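You operate a simulated robot arm through the tools that you are given. There is no shell and no other tool.

You are at the controls of a simulated robot arm. One attempt, no reset.

TASK
Clear the mist off the green vent with the tube heater on HIGH.
Fine: dry hands; orange plug into the GLASS socket, then switch on. The tube can reach 45 C at most, lay nothing on it. After, dial to OFF and switch off.

Only the result counts: the job must be done as asked and must still hold three seconds after the hand-in. Knocking over, shifting, dropping, spilling or breaking anything else fails it.

THE ROBOT
A 7-joint arm with a two-finger parallel gripper, fixed in place. Base frame: the origin is at the foot of the arm, x ahead of it, y to its left, z up. Units: cm, degrees, N and s.
With the tool pointing down near the work surface it reaches from about 32 to 74 cm from the base axis. Its first joint turns from -115.0 to 115.0 degrees. Payload 3.91 kg.
The TCP is the grasp point between the finger pads, 3 cm short of the fingertips. In the tool frame z runs along the fingers and y along their closing line. The gripper opens to 11 cm. The fingers are 2 cm wide and 1 cm thick; the gripper's body (4.8 by 11.2 cm) begins 5.5 cm behind the TCP.
Orientation is that of the tool frame in the base frame, as a unit quaternion [x, y, z, w]. With the fingers straight down and closing along the base's y, the tool's x points along the base's -x, its y along +y and its z along -z.

THE INTERFACE
- The arm moves only by the tool move_arm. Its argument "deltas" is one flat list of numbers, 7 for each row, row after row: the finger opening in cm, from 0 to 11, then the shift along the tool's x, y, z in cm, then the turn, a rotation vector about the tool's x, y, z in degrees. In form: [gripper, tx, ty, tz, wx, wy, wz, gripper, tx, ty, tz, wx, wy, wz, ...]. A call has 1 to 20 rows; each row is the pose to reach, as a shift and turn from the pose commanded when the call began, along the tool's axes at that moment. Rows are played at 5 a second. More than 5 cm and 8.6 degrees between two rows, or a gripper value outside its range, and nothing of the call is played. Where a pose cannot be reached the arm comes as near as it can. A force on the tool above 70 N (or 10 N above the force at the start of the call, whichever is more), or a blocked arm, ends the call early, and 0.2 s more pass. Each finger travels about 10.8 cm/s and halts on what it meets, pressing with about 32 N; the grip force reading is that of the motor and also rises with nothing between the fingers. The clock runs only during rows and for 0.2 s after the last one: add rows that repeat a pose to give the fingers time. The reply holds the time, the measured pose of the TCP, the force on the tool along the base axes, the opening and the grip force, in the units named above and with some noise, with the torque about the TCP (base axes, N m) and any sound that the robot's microphone picked up.
- Cameras (640 x 400 px; columns grow to the right, rows downward): "scene" is fixed at [5.11, -65, 154.36]; the picture's right is [0.50, -0.86, 0.00], its down [-0.52, -0.31, -0.80] and it looks along [0.69, 0.40, -0.61] (base axes); focal length 214 px, centre (320, 200). "wrist" rides on the gripper at [7.2, 1.7, -10.3] in the tool frame; the picture's right is [-0.23, 0.97, 0.00], its down [-0.76, -0.18, -0.62] and it looks along [-0.61, -0.14, 0.78] (tool axes); focal length 222 px, centre (320, 200). There is no depth. A picture from a camera that has moved, and an enlarged one, comes with that camera's place and axes in the base frame and with its lens.
- grab_frame(camera): a new picture of that camera. No time passes.
- raise_lower(by): slides the trunk up (or, below 0, down) by that many cm; the arm rides with it, the base frame stays. It gives what a move gives, with no picture.
- close_up(camera, box): a new picture of the part [left, top, right, bottom] of that camera's present view, enlarged. No time passes.
- close_job(): hands the job in; it is judged then, once.

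Nothing tells you positions but the pictures and the camera data. Unless the task says otherwise, let go and move clear before handing in.

The tools are called by a JSON object that holds its "name" and its "arguments". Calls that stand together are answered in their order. move_arm: Moves the arm, as the interface text tells. Its arguments: {"type":"object","properties":{"deltas":{"type":"array","items":{"type":"number"}}},"required":["deltas"]} The other tools are called the same way: raise_lower (by) slides the trunk up or down; grab_frame (camera) takes a picture; close_up (camera, box) takes an enlarged picture of a part of a camera's view; close_job () hands the job in.

At the start:

```text
clock: 0.0
ee_pos: [25.63, -32.14, 129.84]
tcp_rot: [-0.001, 1.0, 0.001, 0.0]
ft_force: [0.4, 0.8, 0.2]
wrist_torque: [-0.01, -0.02, -0.03]
gripper_width: 11.02
gripper_force: 0.0
trunk travel left (down, up): [-92.5, 6.5]
```

scene: 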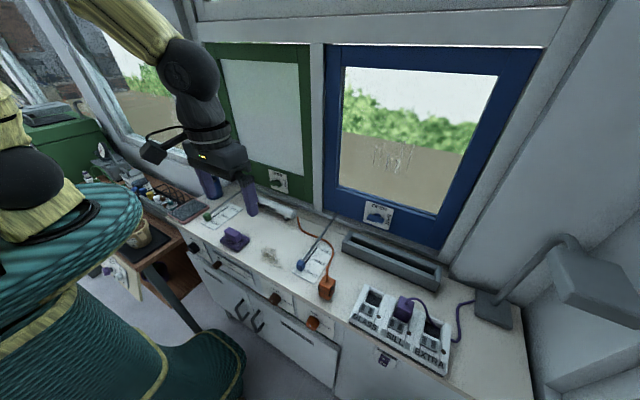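
wrist: 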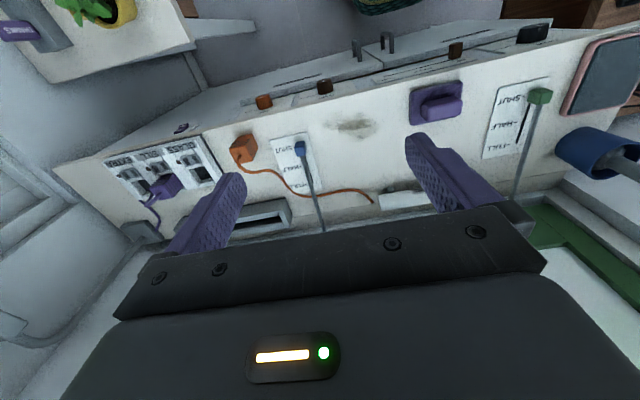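

I see a counter with a green-framed and a blue-framed window, a long heater, a socket block on the right and an orange plug. I'll take enlarged pictures first to read labels.

{"name": "close_up", "arguments": {"camera": "scene", "box": [340, 270, 480, 380]}}

{"name": "close_up", "arguments": {"camera": "scene", "box": [280, 200, 460, 310]}}

{"name": "close_up", "arguments": {"camera": "scene", "box": [180, 160, 340, 280]}}

{"name": "close_up", "arguments": {"camera": "scene", "box": [80, 130, 240, 250]}}

{"name": "close_up", "arguments": {"camera": "scene", "box": [440, 220, 640, 380]}}

{"name": "close_up", "arguments": {"camera": "wrist", "box": [80, 110, 260, 240]}}

```text
3.64 times, centred on (410, 325) of scene
camera zoom: at [5.11, -65.0, 154.36], right [0.5, -0.86, 0.0], down [-0.52, -0.31, -0.8], along [0.69, 0.4, -0.61], focal length 780 px, centre (-7, -254)
```

zoom: 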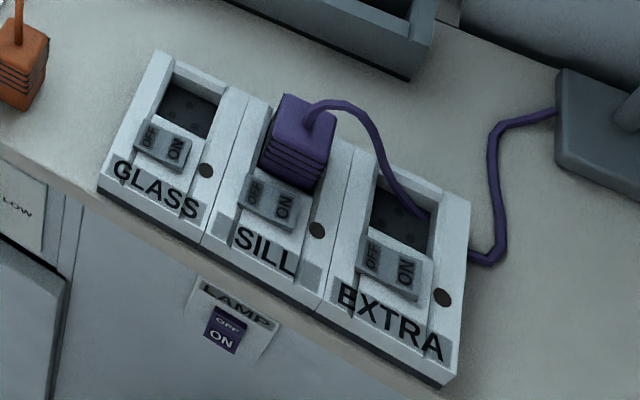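

```text
3.56 times, centred on (370, 255) of scene
camera zoom: at [5.11, -65.0, 154.36], right [0.5, -0.86, 0.0], down [-0.52, -0.31, -0.8], along [0.69, 0.4, -0.61], focal length 763 px, centre (142, 4)
```

zoom: 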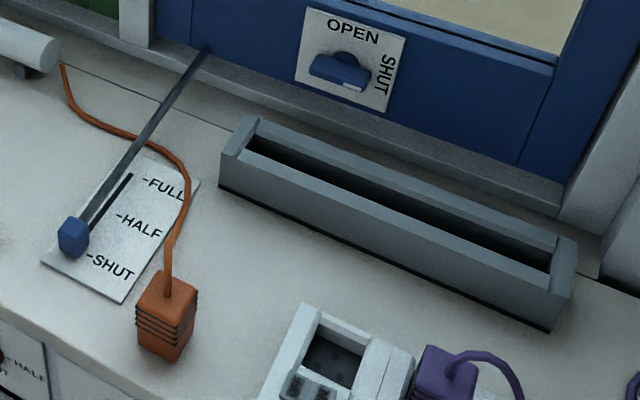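

```text
3.33 times, centred on (260, 220) of scene
camera zoom: at [5.11, -65.0, 154.36], right [0.5, -0.86, 0.0], down [-0.52, -0.31, -0.8], along [0.69, 0.4, -0.61], focal length 715 px, centre (520, 133)
```

zoom: 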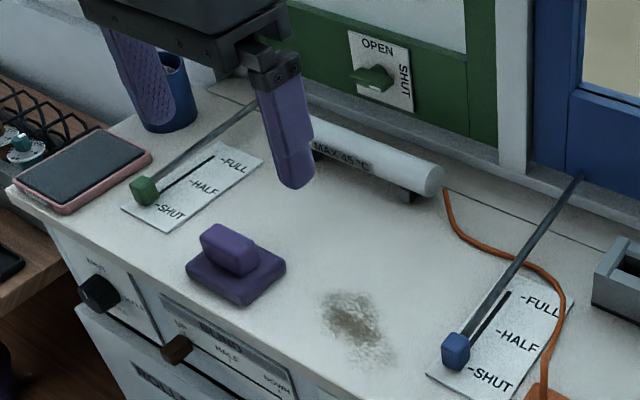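

```text
3.33 times, centred on (160, 190) of scene
camera zoom: at [5.11, -65.0, 154.36], right [0.5, -0.86, 0.0], down [-0.52, -0.31, -0.8], along [0.69, 0.4, -0.61], focal length 715 px, centre (853, 233)
```

zoom: 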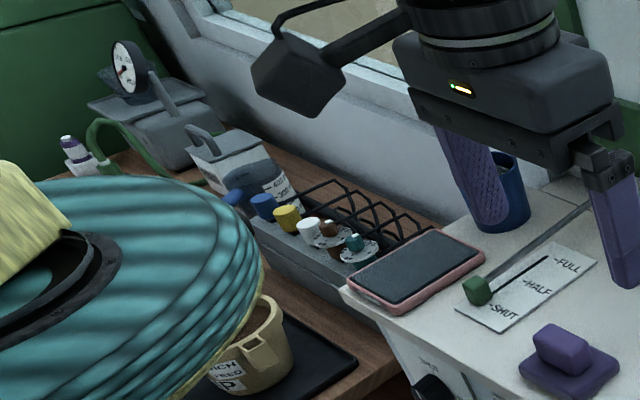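

```text
2.50 times, centred on (540, 300) of scene
camera zoom: at [5.11, -65.0, 154.36], right [0.5, -0.86, 0.0], down [-0.52, -0.31, -0.8], along [0.69, 0.4, -0.61], focal length 536 px, centre (-230, -50)
```

zoom: 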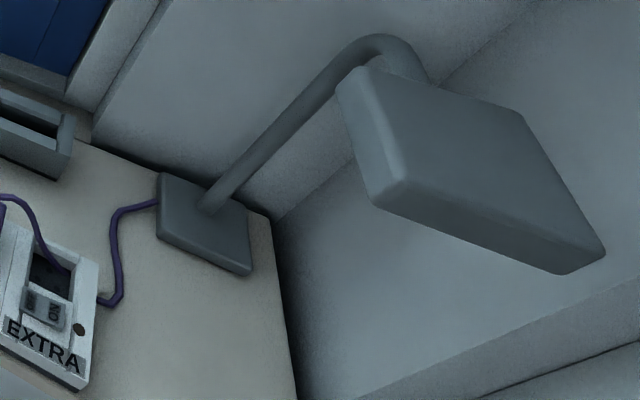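

```text
3.08 times, centred on (170, 175) of wrist
camera zoom: at [18.43, -30.46, 140.16], right [0.23, 0.97, 0.0], down [0.76, -0.18, 0.62], along [0.61, -0.14, -0.78], focal length 684 px, centre (782, 277)
```

zoom: 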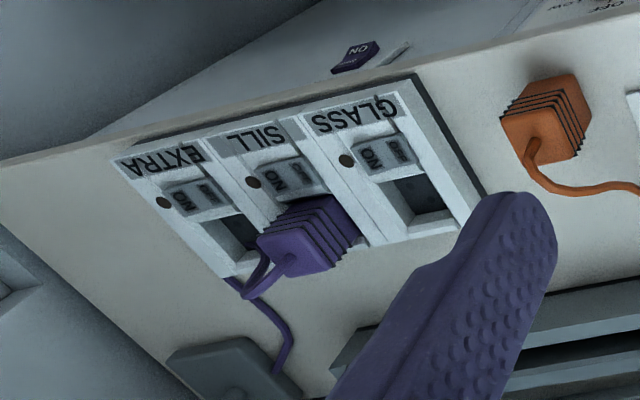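

The counter runs parallel to y with the front edge near x≈30, top near z≈96; the plug is around (34,-50,99) and GLASS around (38,-63). Next I read the knobs on the drawer front.

{"name": "close_up", "arguments": {"camera": "scene", "box": [175, 225, 255, 275]}}

{"name": "close_up", "arguments": {"camera": "scene", "box": [240, 270, 340, 345]}}

{"name": "close_up", "arguments": {"camera": "scene", "box": [180, 240, 300, 340]}}

{"name": "close_up", "arguments": {"camera": "wrist", "box": [220, 20, 580, 200]}}

{"name": "close_up", "arguments": {"camera": "scene", "box": [200, 40, 330, 230]}}

{"name": "close_up", "arguments": {"camera": "scene", "box": [240, 180, 340, 250]}}

```text
8.00 times, centred on (215, 250) of scene
camera zoom: at [5.11, -65.0, 154.36], right [0.5, -0.86, 0.0], down [-0.52, -0.31, -0.8], along [0.69, 0.4, -0.61], focal length 1716 px, centre (1160, -200)
```

zoom: 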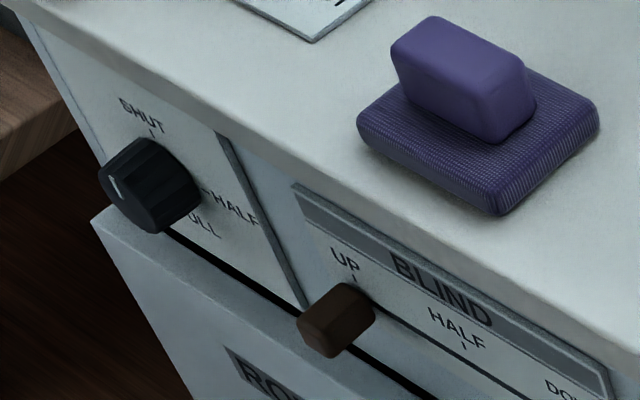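

```text
5.33 times, centred on (290, 308) of scene
camera zoom: at [5.11, -65.0, 154.36], right [0.5, -0.86, 0.0], down [-0.52, -0.31, -0.8], along [0.69, 0.4, -0.61], focal length 1144 px, centre (480, -373)
```

zoom: 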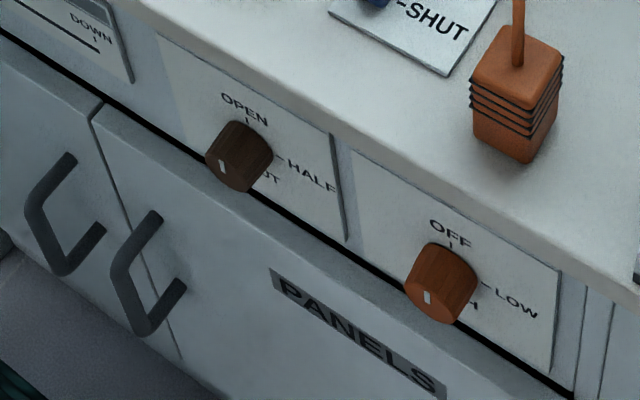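

```text
4.00 times, centred on (240, 290) of scene
camera zoom: at [5.11, -65.0, 154.36], right [0.5, -0.86, 0.0], down [-0.52, -0.31, -0.8], along [0.69, 0.4, -0.61], focal length 858 px, centre (640, -160)
```

zoom: 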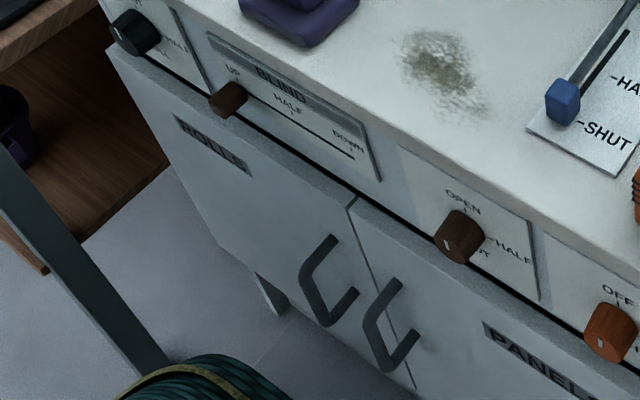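

```text
1.78 times, centred on (400, 110) of wrist
camera zoom: at [18.43, -30.46, 140.16], right [0.23, 0.97, 0.0], down [0.76, -0.18, 0.62], along [0.61, -0.14, -0.78], focal length 395 px, centre (178, 360)
```

zoom: 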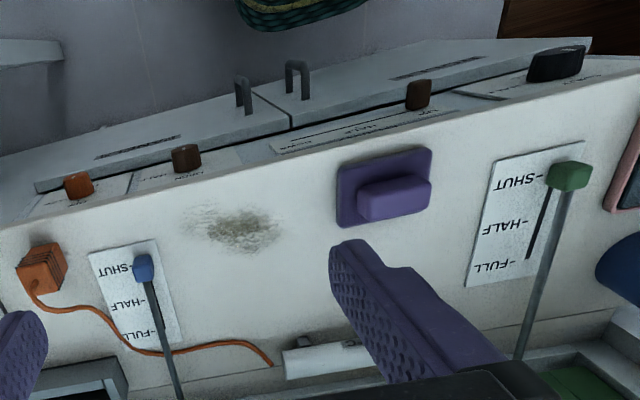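

```text
2.11 times, centred on (265, 135) of scene
camera zoom: at [5.11, -65.0, 154.36], right [0.5, -0.86, 0.0], down [-0.52, -0.31, -0.8], along [0.69, 0.4, -0.61], focal length 452 px, centre (436, 337)
```

zoom: 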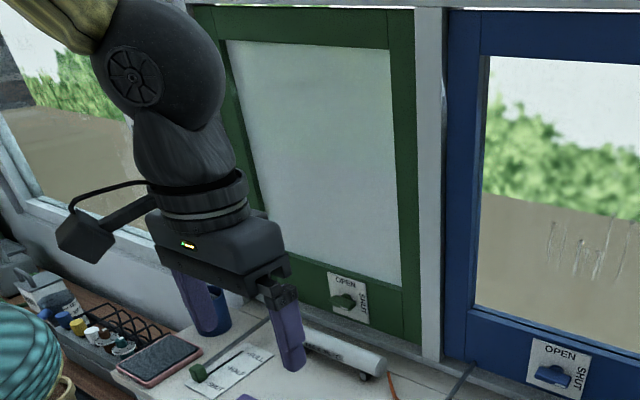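

```text
5.71 times, centred on (290, 215) of scene
camera zoom: at [5.11, -65.0, 154.36], right [0.5, -0.86, 0.0], down [-0.52, -0.31, -0.8], along [0.69, 0.4, -0.61], focal length 1226 px, centre (491, 114)
```

zoom: 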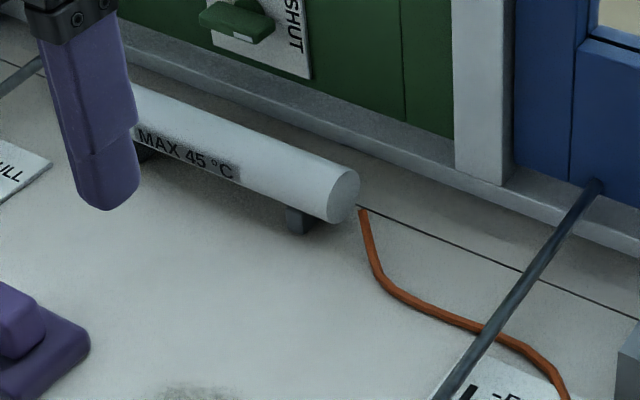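

The orange dial (OFF top, LOW right, HIGH hidden below) sits below the plug on the front. I'll move the hand over the front edge to get a closer wrist view of the plug, sockets and dial.

{"name": "move_arm", "arguments": {"deltas": [11, 0.4, -2.7, 3, 0, 0, 0, 11, 0.8, -5.3, 6, 0, 0, 0, 11, 1.2, -8, 9, 0, 0, 0, 11, 1.6, -10.6, 12, 0, 0, 0, 11, 2, -13.2, 15, 0, 0, 0, 11, 2.4, -15.9, 17.8, 0, 0, 0, 11, 2.4, -15.9, 17.8, 0, 0, 0]}}

{"name": "grab_frame", "arguments": {"camera": "wrist"}}

{"name": "grab_frame", "arguments": {"camera": "scene"}}

```text
clock: 1.6
ee_pos: [23.13, -47.79, 112.13]
tcp_rot: [0.0, 1.0, 0.0, 0.0]
ft_force: [-0.4, -0.9, 0.0]
wrist_torque: [-0.02, 0.01, 0.0]
gripper_width: 11.01
gripper_force: 0.0
trunk travel left (down, up): [-92.5, 6.5]
```

```text
taken
camera wrist: at [15.96, -46.29, 122.43], right [0.23, 0.97, 0.0], down [0.76, -0.18, 0.62], along [0.61, -0.14, -0.78], focal length 222 px, centre (320, 200)
```

wrist: 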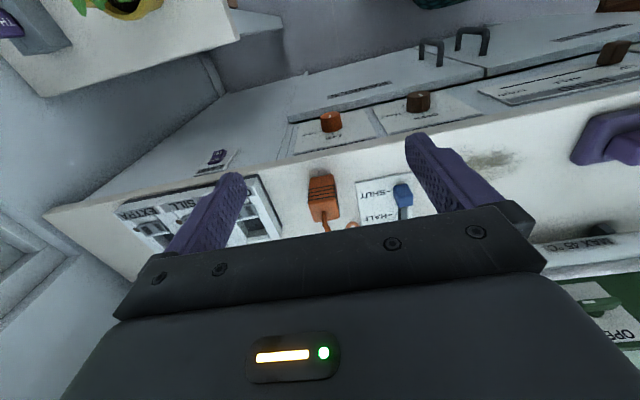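

```text
taken
```

scene: 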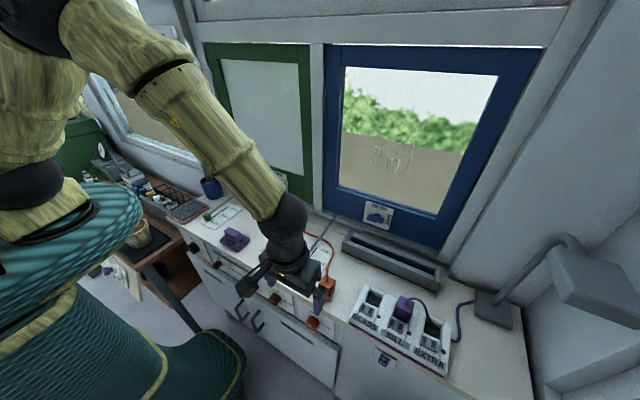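

I now have the plug close to the centre of the wrist view. I'll enlarge the plug, sockets and dial.

{"name": "close_up", "arguments": {"camera": "wrist", "box": [280, 100, 440, 240]}}

{"name": "close_up", "arguments": {"camera": "wrist", "box": [110, 140, 290, 280]}}

{"name": "close_up", "arguments": {"camera": "scene", "box": [250, 250, 350, 340]}}

```text
2.86 times, centred on (360, 170) of wrist
camera zoom: at [15.96, -46.29, 122.43], right [0.23, 0.97, 0.0], down [0.76, -0.18, 0.62], along [0.61, -0.14, -0.78], focal length 635 px, centre (206, 286)
```

zoom: 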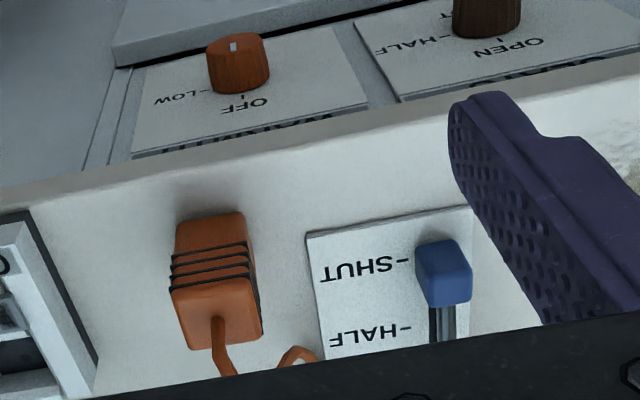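

```text
2.86 times, centred on (200, 210) of wrist
camera zoom: at [15.96, -46.29, 122.43], right [0.23, 0.97, 0.0], down [0.76, -0.18, 0.62], along [0.61, -0.14, -0.78], focal length 635 px, centre (663, 171)
```

zoom: 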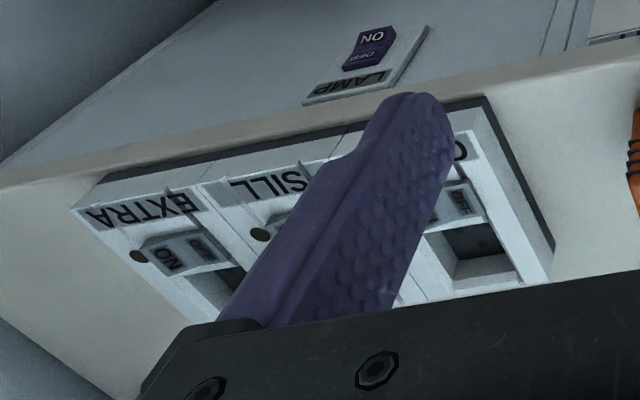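

```text
4.44 times, centred on (300, 295) of scene
camera zoom: at [5.11, -65.0, 154.36], right [0.5, -0.86, 0.0], down [-0.52, -0.31, -0.8], along [0.69, 0.4, -0.61], focal length 953 px, centre (409, -222)
```

zoom: 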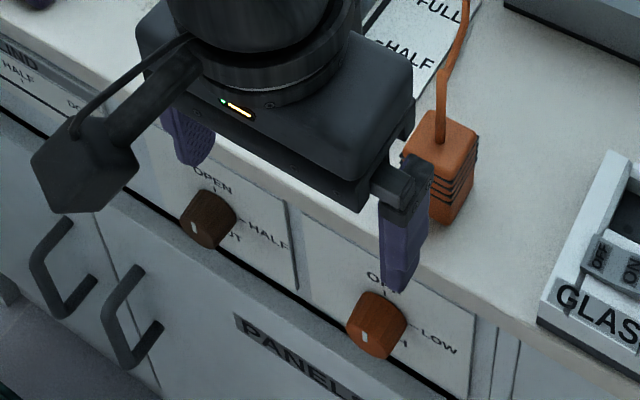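

The plug stands upright near (35,-50), top at z≈101, on the counter at z≈95. I'll move over toward the GLASS socket for a view into its recess.

{"name": "move_arm", "arguments": {"deltas": [11, -2, -4.5, 0, 0, 0, 0, 11, -4.5, -8.7, 0, 0, 0, 0, 11, -6.9, -12.4, 1, 0, 0, 0, 11, -6.9, -13.4, 4, 0, 0, 0, 11, -6.9, -13.4, 6, 0, 0, 0, 11, -6.9, -13.4, 6, 0, 0, 0]}}

{"name": "grab_frame", "arguments": {"camera": "wrist"}}

{"name": "close_up", "arguments": {"camera": "wrist", "box": [220, 120, 440, 260]}}

{"name": "close_up", "arguments": {"camera": "scene", "box": [270, 250, 380, 340]}}

```text
clock: 3.0
ee_pos: [30.05, -61.24, 105.92]
tcp_rot: [0.0, 1.0, 0.0, 0.0]
ft_force: [-0.9, -0.1, 0.4]
wrist_torque: [-0.03, 0.0, -0.03]
gripper_width: 10.99
gripper_force: 0.1
trunk travel left (down, up): [-92.5, 6.5]
```

```text
taken
camera wrist: at [22.9, -59.57, 116.27], right [0.23, 0.97, 0.0], down [0.76, -0.18, 0.62], along [0.61, -0.14, -0.78], focal length 222 px, centre (320, 200)
```

wrist: 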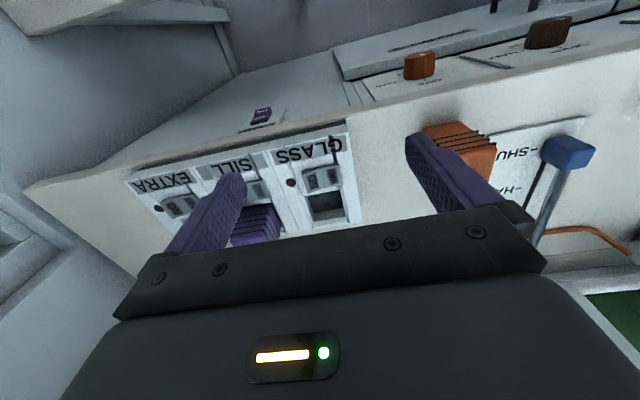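

```text
2.86 times, centred on (330, 190) of wrist
camera zoom: at [22.9, -59.57, 116.27], right [0.23, 0.97, 0.0], down [0.76, -0.18, 0.62], along [0.61, -0.14, -0.78], focal length 635 px, centre (291, 229)
```

zoom: 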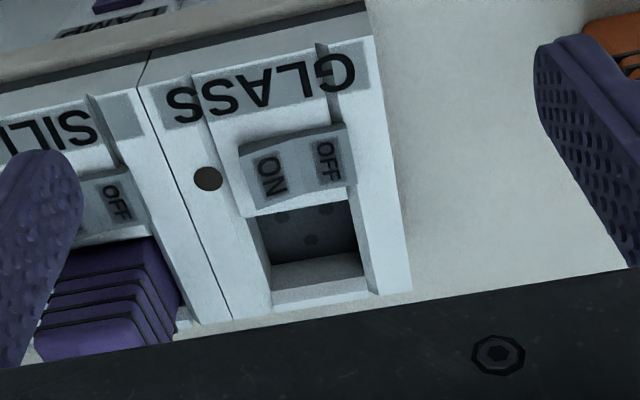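

```text
4.44 times, centred on (325, 295) of scene
camera zoom: at [5.11, -65.0, 154.36], right [0.5, -0.86, 0.0], down [-0.52, -0.31, -0.8], along [0.69, 0.4, -0.61], focal length 953 px, centre (298, -222)
```

zoom: 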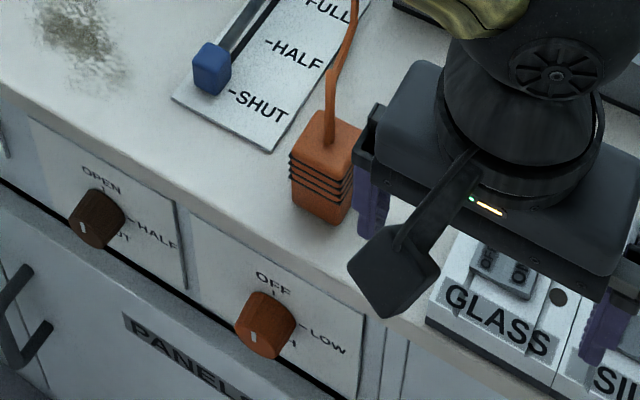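

The GLASS rocker has ON on the -y side, recess centre ~(38.7,-62.5), floor z≈95.6, rim z≈98. Now a magnified view of the plug for its size and yaw.

{"name": "close_up", "arguments": {"camera": "scene", "box": [310, 260, 350, 310]}}

{"name": "move_arm", "arguments": {"deltas": [11, 1, 3.5, -3, 0, 0, 0, 11, 2, 7, -5, 0, 0, 0, 11, 2.5, 10.2, -5, 0, 0, 0, 11, 2.5, 12.2, -5, 0, 0, 0, 11, 2.5, 12.2, -5, 0, 0, 0]}}

{"name": "grab_frame", "arguments": {"camera": "wrist"}}

{"name": "close_up", "arguments": {"camera": "wrist", "box": [270, 140, 390, 230]}}

{"name": "close_up", "arguments": {"camera": "scene", "box": [340, 280, 460, 380]}}

```text
8.00 times, centred on (330, 285) of scene
camera zoom: at [5.11, -65.0, 154.36], right [0.5, -0.86, 0.0], down [-0.52, -0.31, -0.8], along [0.69, 0.4, -0.61], focal length 1716 px, centre (240, -480)
```

zoom: 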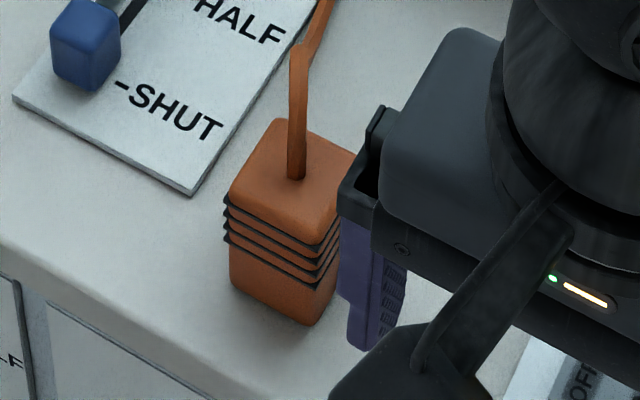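

```text
clock: 4.2
ee_pos: [27.81, -49.3, 111.01]
tcp_rot: [0.0, 1.0, 0.0, 0.0]
ft_force: [0.0, 0.8, -0.1]
wrist_torque: [0.0, -0.02, -0.01]
gripper_width: 11.0
gripper_force: 0.1
trunk travel left (down, up): [-92.5, 6.5]
```

```text
taken
camera wrist: at [20.55, -47.67, 121.36], right [0.23, 0.97, 0.0], down [0.76, -0.18, 0.62], along [0.61, -0.14, -0.78], focal length 222 px, centre (320, 200)
```

wrist: 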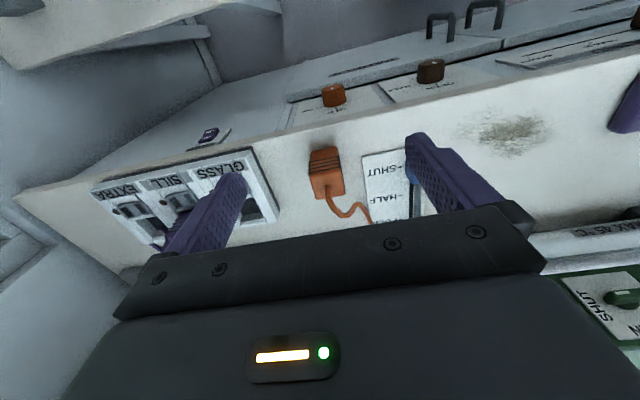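

```text
4.44 times, centred on (330, 185) of wrist
camera zoom: at [20.55, -47.67, 121.36], right [0.23, 0.97, 0.0], down [0.76, -0.18, 0.62], along [0.61, -0.14, -0.78], focal length 987 px, centre (276, 267)
```

zoom: 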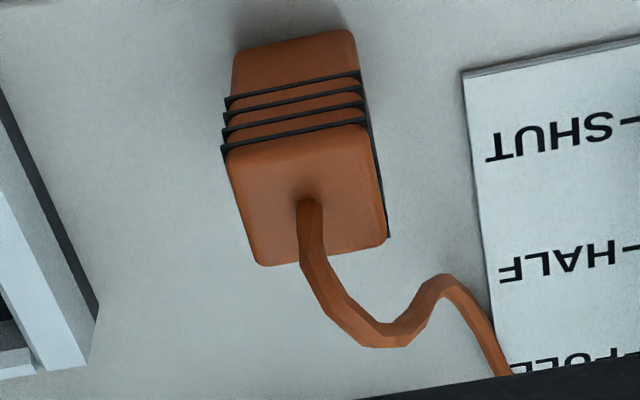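

```text
4.00 times, centred on (400, 330) of scene
camera zoom: at [5.11, -65.0, 154.36], right [0.5, -0.86, 0.0], down [-0.52, -0.31, -0.8], along [0.69, 0.4, -0.61], focal length 858 px, centre (0, -320)
```

zoom: 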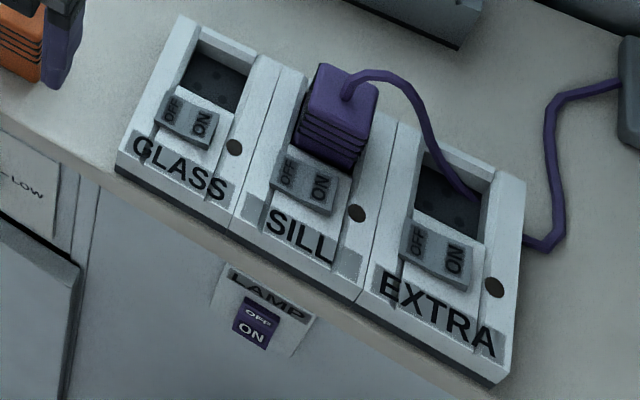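

The plug is axis-aligned, about 3.6 × 3.3 cm, centred at (34.5,-50.0), top z≈101. I'll hover straight above it with a narrower opening and check alignment.

{"name": "move_arm", "arguments": {"deltas": [9, -3.4, -0.35, 0, 0, 0, 0, 8, -6.7, -0.7, 0, 0, 0, 0, 7, -6.7, -0.7, 3, 0, 0, 0, 7, -6.7, -0.7, 6, 0, 0, 0, 7, -6.7, -0.7, 6, 0, 0, 0]}}

{"name": "grab_frame", "arguments": {"camera": "wrist"}}

{"name": "close_up", "arguments": {"camera": "scene", "box": [280, 240, 370, 310]}}

```text
clock: 5.4
ee_pos: [34.0, -50.1, 105.25]
tcp_rot: [0.0, 1.0, 0.0, 0.0]
ft_force: [0.0, -0.5, 0.1]
wrist_torque: [0.01, -0.07, -0.01]
gripper_width: 7.01
gripper_force: 0.0
trunk travel left (down, up): [-92.5, 6.5]
```

```text
taken
camera wrist: at [26.82, -48.53, 115.53], right [0.23, 0.97, 0.0], down [0.76, -0.18, 0.62], along [0.61, -0.14, -0.78], focal length 222 px, centre (320, 200)
```

wrist: 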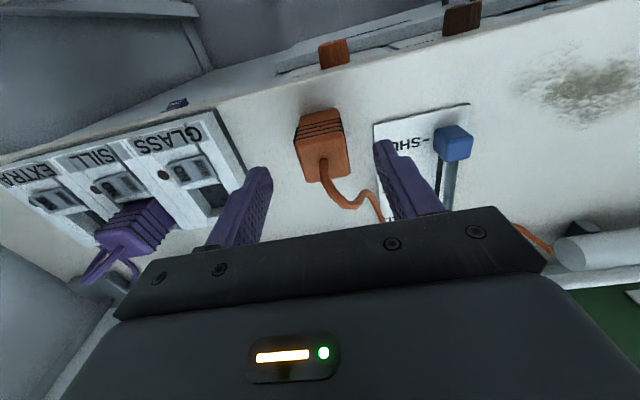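

```text
5.71 times, centred on (325, 275) of scene
camera zoom: at [5.11, -65.0, 154.36], right [0.5, -0.86, 0.0], down [-0.52, -0.31, -0.8], along [0.69, 0.4, -0.61], focal length 1226 px, centre (291, -229)
```

zoom: 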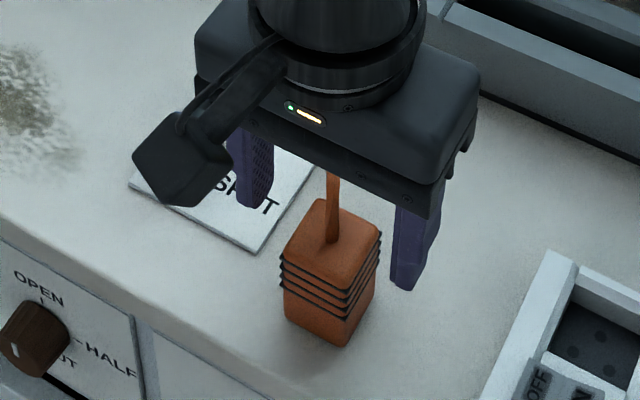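

The projected plug corners match the picture, so I descend with fingertips about 3.4 cm above the plug's bottom and close on it.

{"name": "move_arm", "arguments": {"deltas": [7, -0.2, 0, 1.5, 0, 0, 0, 7, -0.3, 0, 3.7, 0, 0, 0, 7, -0.3, 0, 3.7, 0, 0, 0, 5, -0.3, 0, 3.7, 0, 0, 0, 2, -0.3, 0, 3.7, 0, 0, 0, 2, -0.3, 0, 3.7, 0, 0, 0, 2, -0.3, 0, 3.7, 0, 0, 0]}}

{"name": "grab_frame", "arguments": {"camera": "wrist"}}

{"name": "close_up", "arguments": {"camera": "scene", "box": [280, 240, 370, 310]}}

```text
clock: 7.0
ee_pos: [34.53, -49.86, 101.43]
tcp_rot: [-0.001, 1.0, 0.001, 0.001]
ft_force: [0.4, 0.3, -1.1]
wrist_torque: [0.0, 0.0, 0.0]
gripper_width: 3.52
gripper_force: 31.7
trunk travel left (down, up): [-92.5, 6.5]
```

```text
taken
camera wrist: at [27.5, -48.33, 111.71], right [0.23, 0.97, 0.0], down [0.76, -0.18, 0.62], along [0.61, -0.14, -0.78], focal length 222 px, centre (320, 200)
```

wrist: 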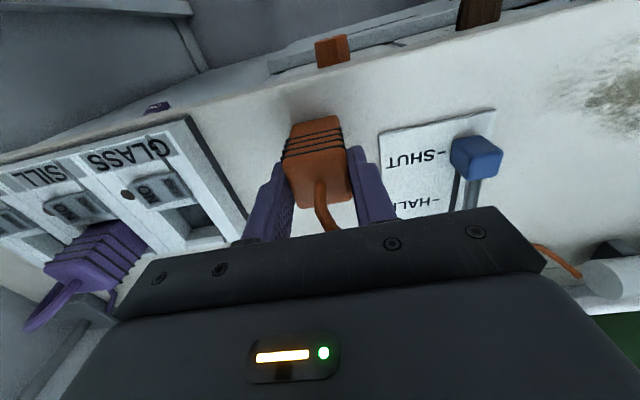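

```text
5.71 times, centred on (325, 275) of scene
camera zoom: at [5.11, -65.0, 154.36], right [0.5, -0.86, 0.0], down [-0.52, -0.31, -0.8], along [0.69, 0.4, -0.61], focal length 1226 px, centre (291, -229)
```

zoom: 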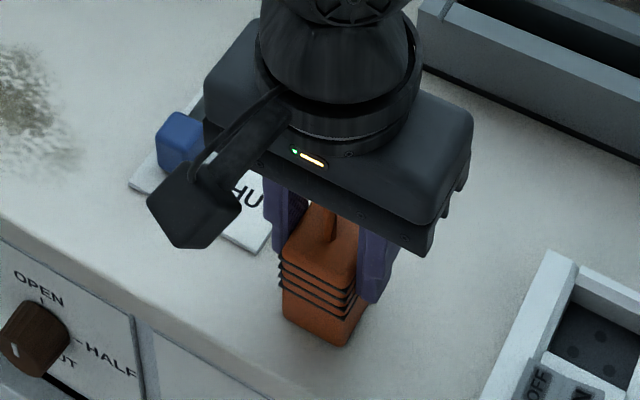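

Gripped at 3.5 cm. I'll take a zoom of the GLASS recess from here for triangulation, then lift.

{"name": "close_up", "arguments": {"camera": "wrist", "box": [60, 110, 260, 260]}}

{"name": "move_arm", "arguments": {"deltas": [2, 0, 0, -2, 0, 0, 0, 2, 0, 0, -4, 0, 0, 0, 2, 0, 0, -6.5, 0, 0, 0, 2, 0, 0, -6.5, 0, 0, 0]}}

{"name": "grab_frame", "arguments": {"camera": "wrist"}}

{"name": "close_up", "arguments": {"camera": "wrist", "box": [80, 110, 360, 260]}}

{"name": "grab_frame", "arguments": {"camera": "scene"}}

{"name": "close_up", "arguments": {"camera": "scene", "box": [280, 220, 440, 340]}}

```text
2.67 times, centred on (160, 185) of wrist
camera zoom: at [27.5, -48.33, 111.71], right [0.23, 0.97, 0.0], down [0.76, -0.18, 0.62], along [0.61, -0.14, -0.78], focal length 592 px, centre (747, 240)
```

zoom: 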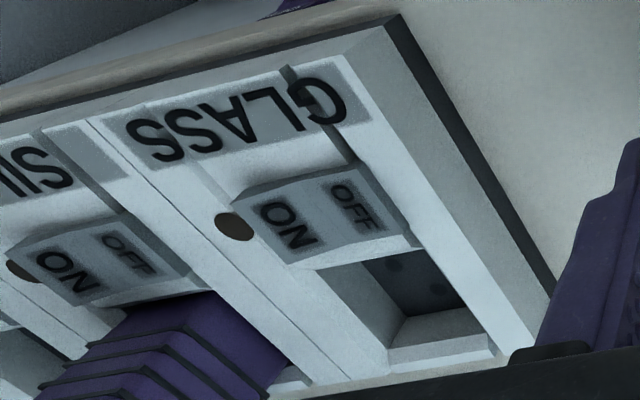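

```text
clock: 8.0
ee_pos: [34.89, -49.86, 107.65]
tcp_rot: [0.0, 1.0, 0.001, 0.0]
ft_force: [0.6, 0.9, -0.7]
wrist_torque: [0.0, 0.0, -0.03]
gripper_width: 3.54
gripper_force: 32.2
trunk travel left (down, up): [-92.5, 6.5]
```

```text
taken
camera wrist: at [27.65, -48.29, 118.03], right [0.23, 0.97, 0.0], down [0.76, -0.18, 0.62], along [0.61, -0.14, -0.78], focal length 222 px, centre (320, 200)
```

wrist: 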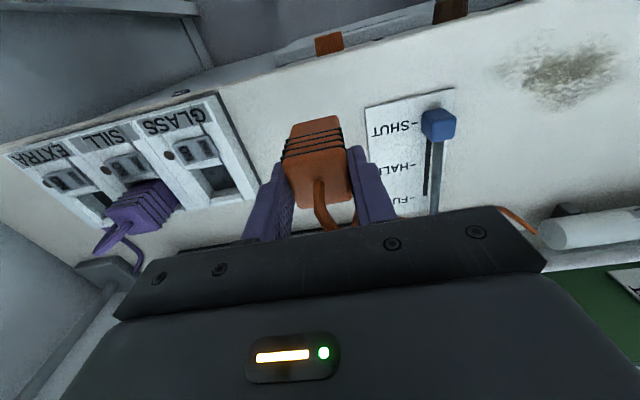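

```text
2.29 times, centred on (220, 185) of wrist
camera zoom: at [27.65, -48.29, 118.03], right [0.23, 0.97, 0.0], down [0.76, -0.18, 0.62], along [0.61, -0.14, -0.78], focal length 508 px, centre (549, 234)
```

zoom: 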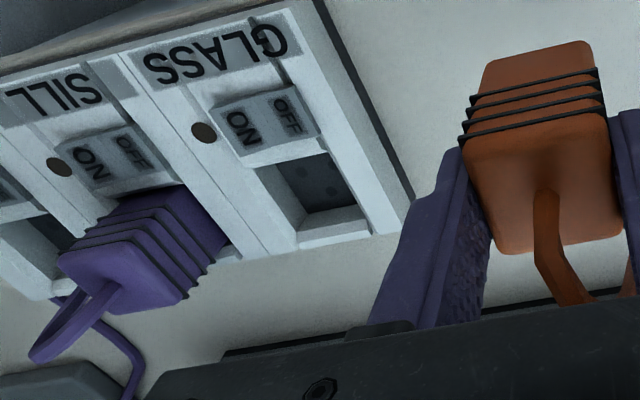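

```text
taken
```

scene: 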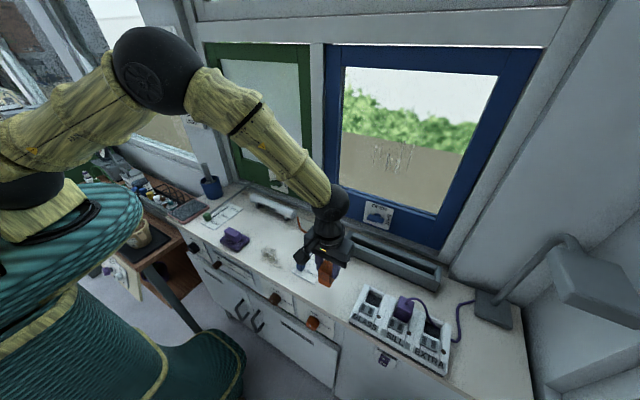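

```text
3.33 times, centred on (360, 280) of scene
camera zoom: at [5.11, -65.0, 154.36], right [0.5, -0.86, 0.0], down [-0.52, -0.31, -0.8], along [0.69, 0.4, -0.61], focal length 715 px, centre (187, -67)
```

zoom: 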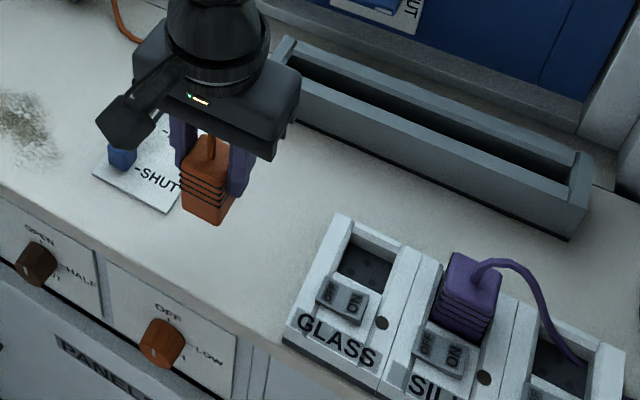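

The plug is held and clear. I take a tight view of the GLASS recess from the scene camera to fix its centre and use the purple plug as a seating reference.

{"name": "close_up", "arguments": {"camera": "scene", "box": [350, 280, 400, 320]}}

{"name": "close_up", "arguments": {"camera": "scene", "box": [380, 285, 430, 325]}}

{"name": "close_up", "arguments": {"camera": "wrist", "box": [150, 120, 270, 220]}}

{"name": "close_up", "arguments": {"camera": "wrist", "box": [80, 150, 200, 250]}}

```text
10.00 times, centred on (375, 300) of scene
camera zoom: at [5.11, -65.0, 154.36], right [0.5, -0.86, 0.0], down [-0.52, -0.31, -0.8], along [0.69, 0.4, -0.61], focal length 2145 px, centre (-230, -800)
```

zoom: 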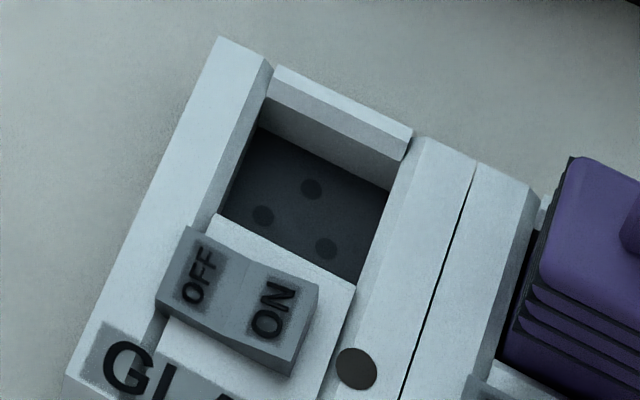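

```text
10.00 times, centred on (405, 305) of scene
camera zoom: at [5.11, -65.0, 154.36], right [0.5, -0.86, 0.0], down [-0.52, -0.31, -0.8], along [0.69, 0.4, -0.61], focal length 2145 px, centre (-530, -850)
```

zoom: 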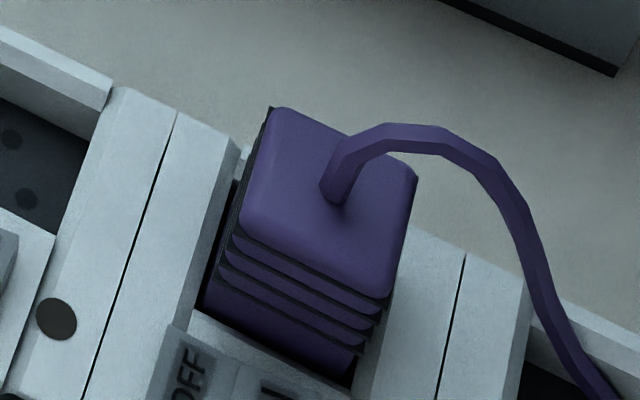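

```text
4.00 times, centred on (210, 170) of wrist
camera zoom: at [27.65, -48.29, 118.03], right [0.23, 0.97, 0.0], down [0.76, -0.18, 0.62], along [0.61, -0.14, -0.78], focal length 888 px, centre (760, 320)
```

zoom: 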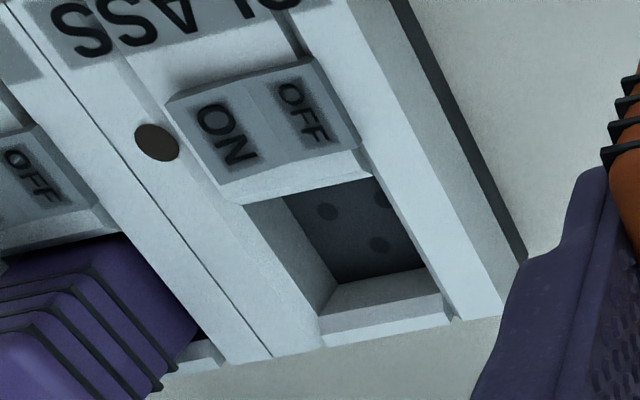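

```text
4.00 times, centred on (140, 200) of wrist
camera zoom: at [27.65, -48.29, 118.03], right [0.23, 0.97, 0.0], down [0.76, -0.18, 0.62], along [0.61, -0.14, -0.78], focal length 888 px, centre (1040, 200)
```

zoom: 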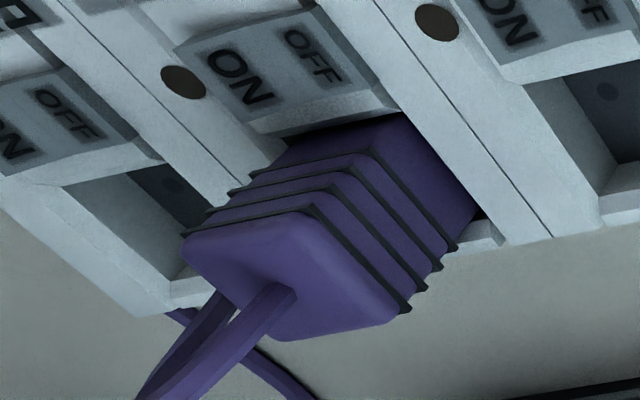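

The recess floor is at z≈96.05, its centre at about (38.4,-62.6), with the purple plug's seat a consistent reference 7.4 cm further along. I'll carry the orange plug over GLASS and check alignment before lowering.

{"name": "move_arm", "arguments": {"deltas": [2, -1, -3.2, 0, 0, 0, 0, 2, -2, -6.4, 0, 0, 0, 0, 2, -3, -9.6, 0, 0, 0, 0, 2, -3.8, -12.6, 0, 0, 0, 0, 2, -3.8, -12.6, 0, 0, 0, 0, 2, -3.8, -12.6, 0, 0, 0, 0]}}

{"name": "close_up", "arguments": {"camera": "scene", "box": [340, 250, 420, 320]}}

{"name": "grab_frame", "arguments": {"camera": "wrist"}}

{"name": "close_up", "arguments": {"camera": "wrist", "box": [240, 80, 400, 230]}}

{"name": "grab_frame", "arguments": {"camera": "scene"}}

```text
clock: 9.4
ee_pos: [38.39, -62.12, 107.82]
tcp_rot: [-0.001, 1.0, 0.001, 0.0]
ft_force: [-0.2, 0.7, -1.1]
wrist_torque: [-0.02, 0.03, 0.01]
gripper_width: 3.54
gripper_force: 32.3
out of reach, approached as far as the arm can: row 4, 5, 6
trunk travel left (down, up): [-92.5, 6.5]
```

```text
5.71 times, centred on (380, 285) of scene
camera zoom: at [5.11, -65.0, 154.36], right [0.5, -0.86, 0.0], down [-0.52, -0.31, -0.8], along [0.69, 0.4, -0.61], focal length 1226 px, centre (-23, -286)
```

zoom: 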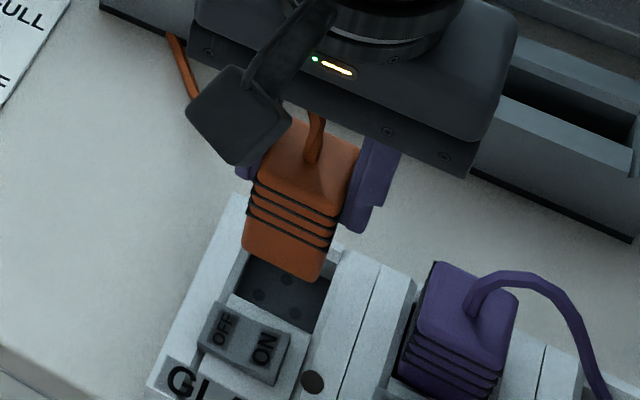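

```text
taken
camera wrist: at [31.15, -60.55, 118.1], right [0.23, 0.97, 0.0], down [0.76, -0.18, 0.62], along [0.61, -0.14, -0.78], focal length 222 px, centre (320, 200)
```

wrist: 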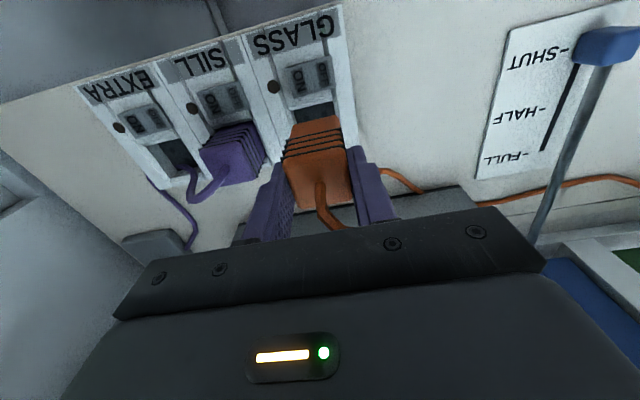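

```text
2.67 times, centred on (320, 155) of wrist
camera zoom: at [31.15, -60.55, 118.1], right [0.23, 0.97, 0.0], down [0.76, -0.18, 0.62], along [0.61, -0.14, -0.78], focal length 592 px, centre (320, 320)
```

zoom: 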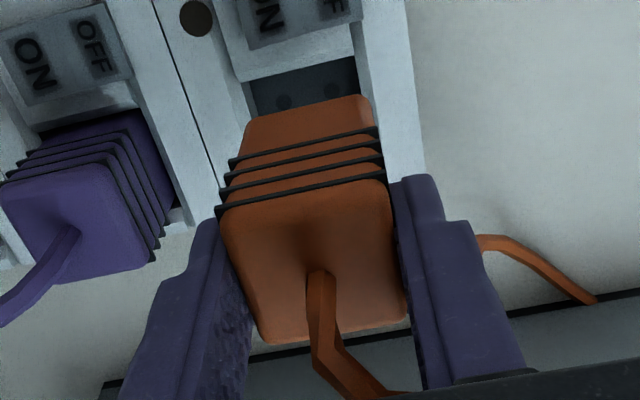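

```text
taken
```

scene: 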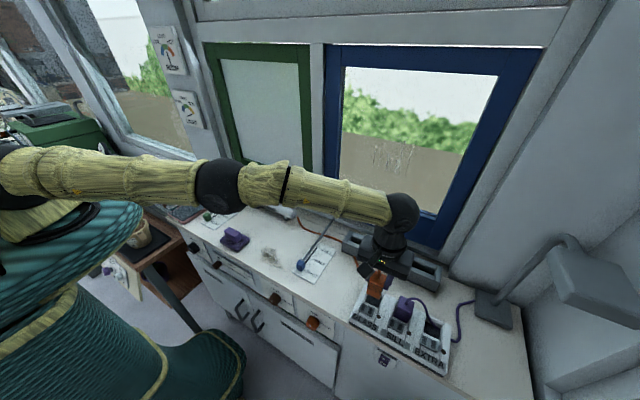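

The last fraction of a centimetre was out of reach at this height. I'll raise the trunk 5 cm and bring the arm down relative to it, which should give a bit more horizontal reach.

{"name": "raise_lower", "arguments": {"by": 5}}

{"name": "move_arm", "arguments": {"deltas": [2, 0, 0, 2.5, 0, 0, 0, 2, 0, 0, 5, 0, 0, 0, 2, 0, 0, 5, 0, 0, 0, 2, 0, 0, 5, 0, 0, 0]}}

{"name": "close_up", "arguments": {"camera": "scene", "box": [340, 250, 420, 320]}}

{"name": "close_up", "arguments": {"camera": "wrist", "box": [240, 80, 400, 230]}}

```text
clock: 10.3
ee_pos: [38.33, -62.14, 112.83]
tcp_rot: [-0.001, 1.0, 0.0, 0.0]
ft_force: [0.1, 0.3, 0.0]
wrist_torque: [-0.02, 0.02, 0.04]
gripper_width: 3.5
gripper_force: 32.3
trunk travel left (down, up): [-97.5, 1.5]
```

```text
clock: 11.3
ee_pos: [38.13, -61.86, 107.94]
tcp_rot: [-0.001, 1.0, 0.001, 0.0]
ft_force: [0.1, 0.6, -1.1]
wrist_torque: [0.0, -0.02, -0.01]
gripper_width: 3.53
gripper_force: 32.0
trunk travel left (down, up): [-97.5, 1.5]
```

```text
5.71 times, centred on (380, 285) of scene
camera zoom: at [5.11, -65.0, 154.36], right [0.5, -0.86, 0.0], down [-0.52, -0.31, -0.8], along [0.69, 0.4, -0.61], focal length 1226 px, centre (-23, -286)
```

zoom: 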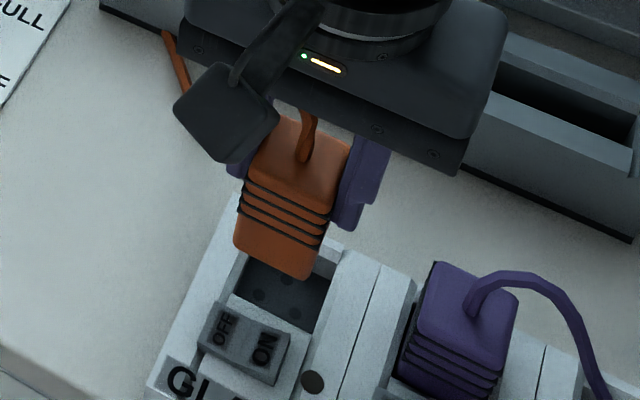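

```text
2.67 times, centred on (320, 155) of wrist
camera zoom: at [30.94, -60.18, 118.25], right [0.23, 0.97, 0.0], down [0.76, -0.18, 0.62], along [0.61, -0.14, -0.78], focal length 592 px, centre (320, 320)
```

zoom: 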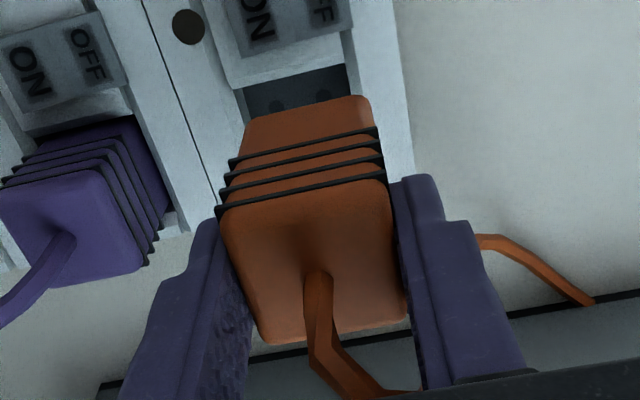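

Still slightly short, so I nudge outward in this configuration to see if it reaches.

{"name": "move_arm", "arguments": {"deltas": [2, -0.1, -0.4, 0, 0, 0, 0, 2, -0.3, -0.75, 0, 0, 0, 0, 2, -0.3, -0.75, 0, 0, 0, 0]}}

{"name": "close_up", "arguments": {"camera": "scene", "box": [340, 250, 420, 320]}}

```text
clock: 12.1
ee_pos: [38.16, -61.81, 107.97]
tcp_rot: [-0.001, 1.0, 0.0, 0.0]
ft_force: [-0.4, 0.5, -0.7]
wrist_torque: [-0.03, -0.01, 0.04]
gripper_width: 3.53
gripper_force: 32.1
out of reach, approached as far as the arm can: row 1, 2, 3
trunk travel left (down, up): [-97.5, 1.5]
```

```text
5.71 times, centred on (380, 285) of scene
camera zoom: at [5.11, -65.0, 154.36], right [0.5, -0.86, 0.0], down [-0.52, -0.31, -0.8], along [0.69, 0.4, -0.61], focal length 1226 px, centre (-23, -286)
```

zoom: 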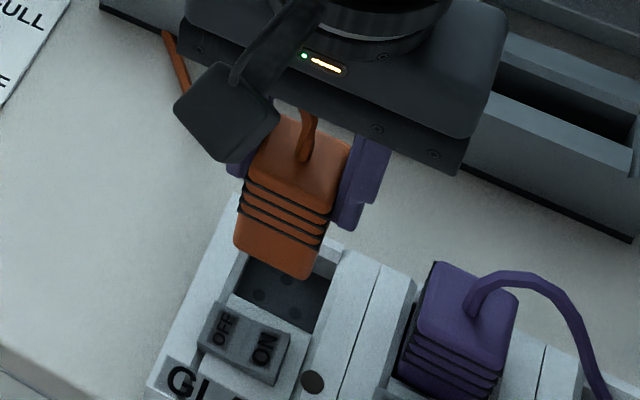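

Reach is better with the arm higher relative to the trunk, and a ~1.5° outward tilt of the fingers will supply the missing few millimetres. I go up, tilt and move over the target, then will lower with the trunk.

{"name": "move_arm", "arguments": {"deltas": [2, 0, 0, -4, 0, 0, 0, 2, 0, 0, -8, 0, 0, 0, 2, -0.1, -0.3, -8, 0.7, -0.4, 0, 2, -0.25, -0.67, -8, 1.28, -0.78, 0, 2, -0.25, -0.67, -8, 1.28, -0.78, 0, 2, -0.25, -0.67, -8, 1.28, -0.78, 0]}}

```text
clock: 13.5
ee_pos: [38.38, -62.76, 115.83]
tcp_rot: [-0.001, 1.0, -0.01, 0.006]
ft_force: [-0.4, -0.8, -0.7]
wrist_torque: [0.04, -0.03, -0.05]
gripper_width: 3.51
gripper_force: 32.4
out of reach, approached as far as the arm can: row 2, 3
trunk travel left (down, up): [-97.5, 1.5]
```

The pose is reached with the tilt outward as intended. Now I lower the trunk 9 cm to bring the plug bottom to just above the rim and check.

{"name": "raise_lower", "arguments": {"by": -9}}

{"name": "close_up", "arguments": {"camera": "scene", "box": [340, 250, 420, 320]}}

{"name": "close_up", "arguments": {"camera": "wrist", "box": [240, 80, 400, 230]}}

```text
clock: 14.8
ee_pos: [38.31, -62.73, 106.79]
tcp_rot: [-0.001, 1.0, -0.009, 0.007]
ft_force: [-0.5, 0.9, -0.5]
wrist_torque: [0.01, -0.02, -0.02]
gripper_width: 3.51
gripper_force: 31.9
trunk travel left (down, up): [-88.5, 10.5]
```

```text
5.71 times, centred on (380, 285) of scene
camera zoom: at [5.11, -65.0, 154.36], right [0.5, -0.86, 0.0], down [-0.52, -0.31, -0.8], along [0.69, 0.4, -0.61], focal length 1226 px, centre (-23, -286)
```

zoom: 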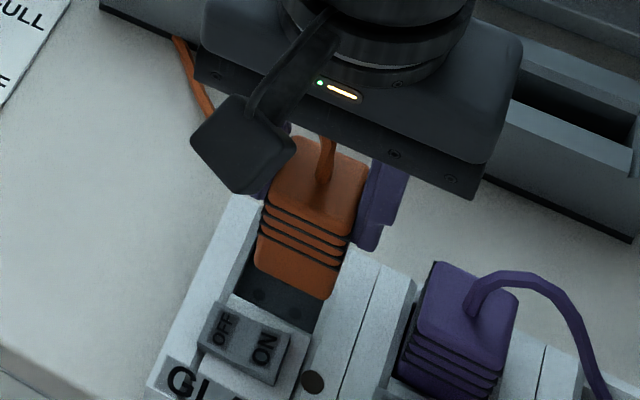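

```text
2.67 times, centred on (320, 155) of wrist
camera zoom: at [31.01, -60.94, 117.0], right [0.23, 0.97, -0.02], down [0.75, -0.16, 0.64], along [0.62, -0.16, -0.77], focal length 592 px, centre (320, 320)
```

zoom: 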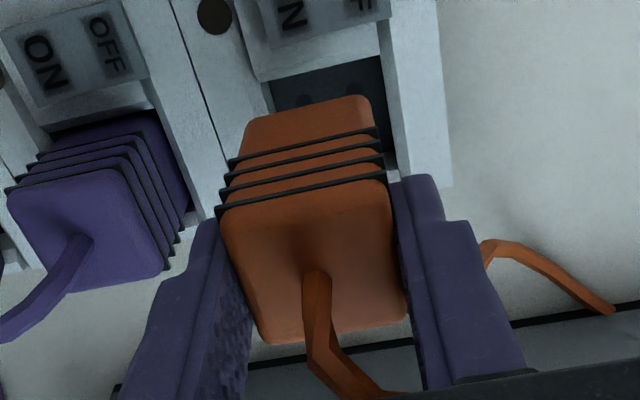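

Compared with the recess the plug is ~0.3 cm too far toward -y, while x looks centred. I shift +y by 0.3 and lower the trunk 2 cm to check once more at the rim.

{"name": "move_arm", "arguments": {"deltas": [2, 0, 0.3, 0, 0, 0, 0, 2, 0, 0.3, 0, 0, 0, 0]}}

{"name": "raise_lower", "arguments": {"by": -1.8}}

{"name": "close_up", "arguments": {"camera": "scene", "box": [355, 265, 415, 315]}}

{"name": "close_up", "arguments": {"camera": "wrist", "box": [280, 80, 380, 160]}}

```text
clock: 15.4
ee_pos: [38.23, -62.77, 106.84]
tcp_rot: [-0.001, 1.0, -0.009, 0.005]
ft_force: [0.4, 0.4, 0.3]
wrist_torque: [0.0, 0.01, 0.04]
gripper_width: 3.53
gripper_force: 31.8
trunk travel left (down, up): [-88.5, 10.5]
```

```text
clock: 16.0
ee_pos: [38.33, -62.68, 104.98]
tcp_rot: [-0.001, 1.0, -0.01, 0.006]
ft_force: [-0.2, 0.3, -0.7]
wrist_torque: [-0.02, 0.0, 0.0]
gripper_width: 3.53
gripper_force: 32.0
trunk travel left (down, up): [-86.7, 12.3]
```

```text
8.00 times, centred on (385, 290) of scene
camera zoom: at [5.11, -65.0, 154.36], right [0.5, -0.86, 0.0], down [-0.52, -0.31, -0.8], along [0.69, 0.4, -0.61], focal length 1716 px, centre (-200, -520)
```

zoom: 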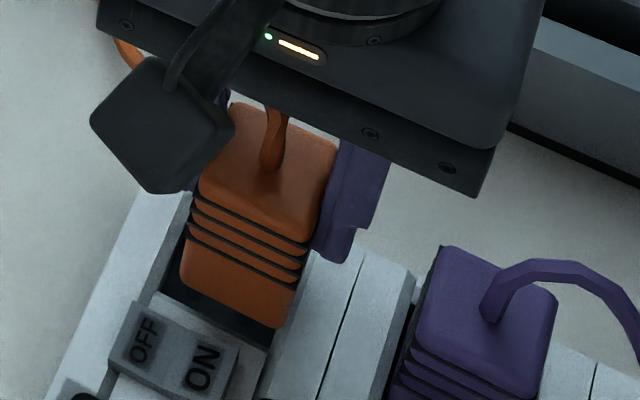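

```text
5.00 times, centred on (330, 120) of wrist
camera zoom: at [31.0, -60.93, 115.19], right [0.23, 0.97, -0.02], down [0.75, -0.16, 0.64], along [0.62, -0.16, -0.77], focal length 1111 px, centre (270, 600)
```

zoom: 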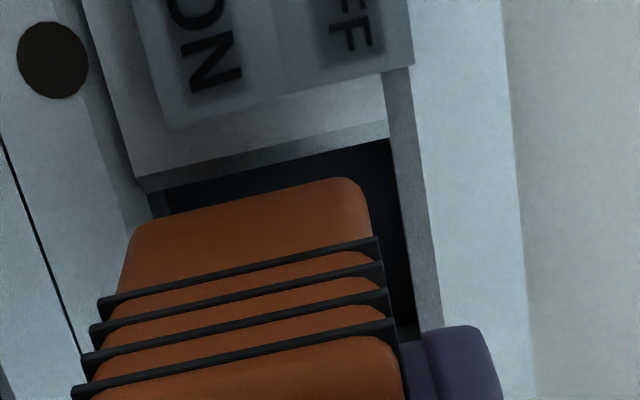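

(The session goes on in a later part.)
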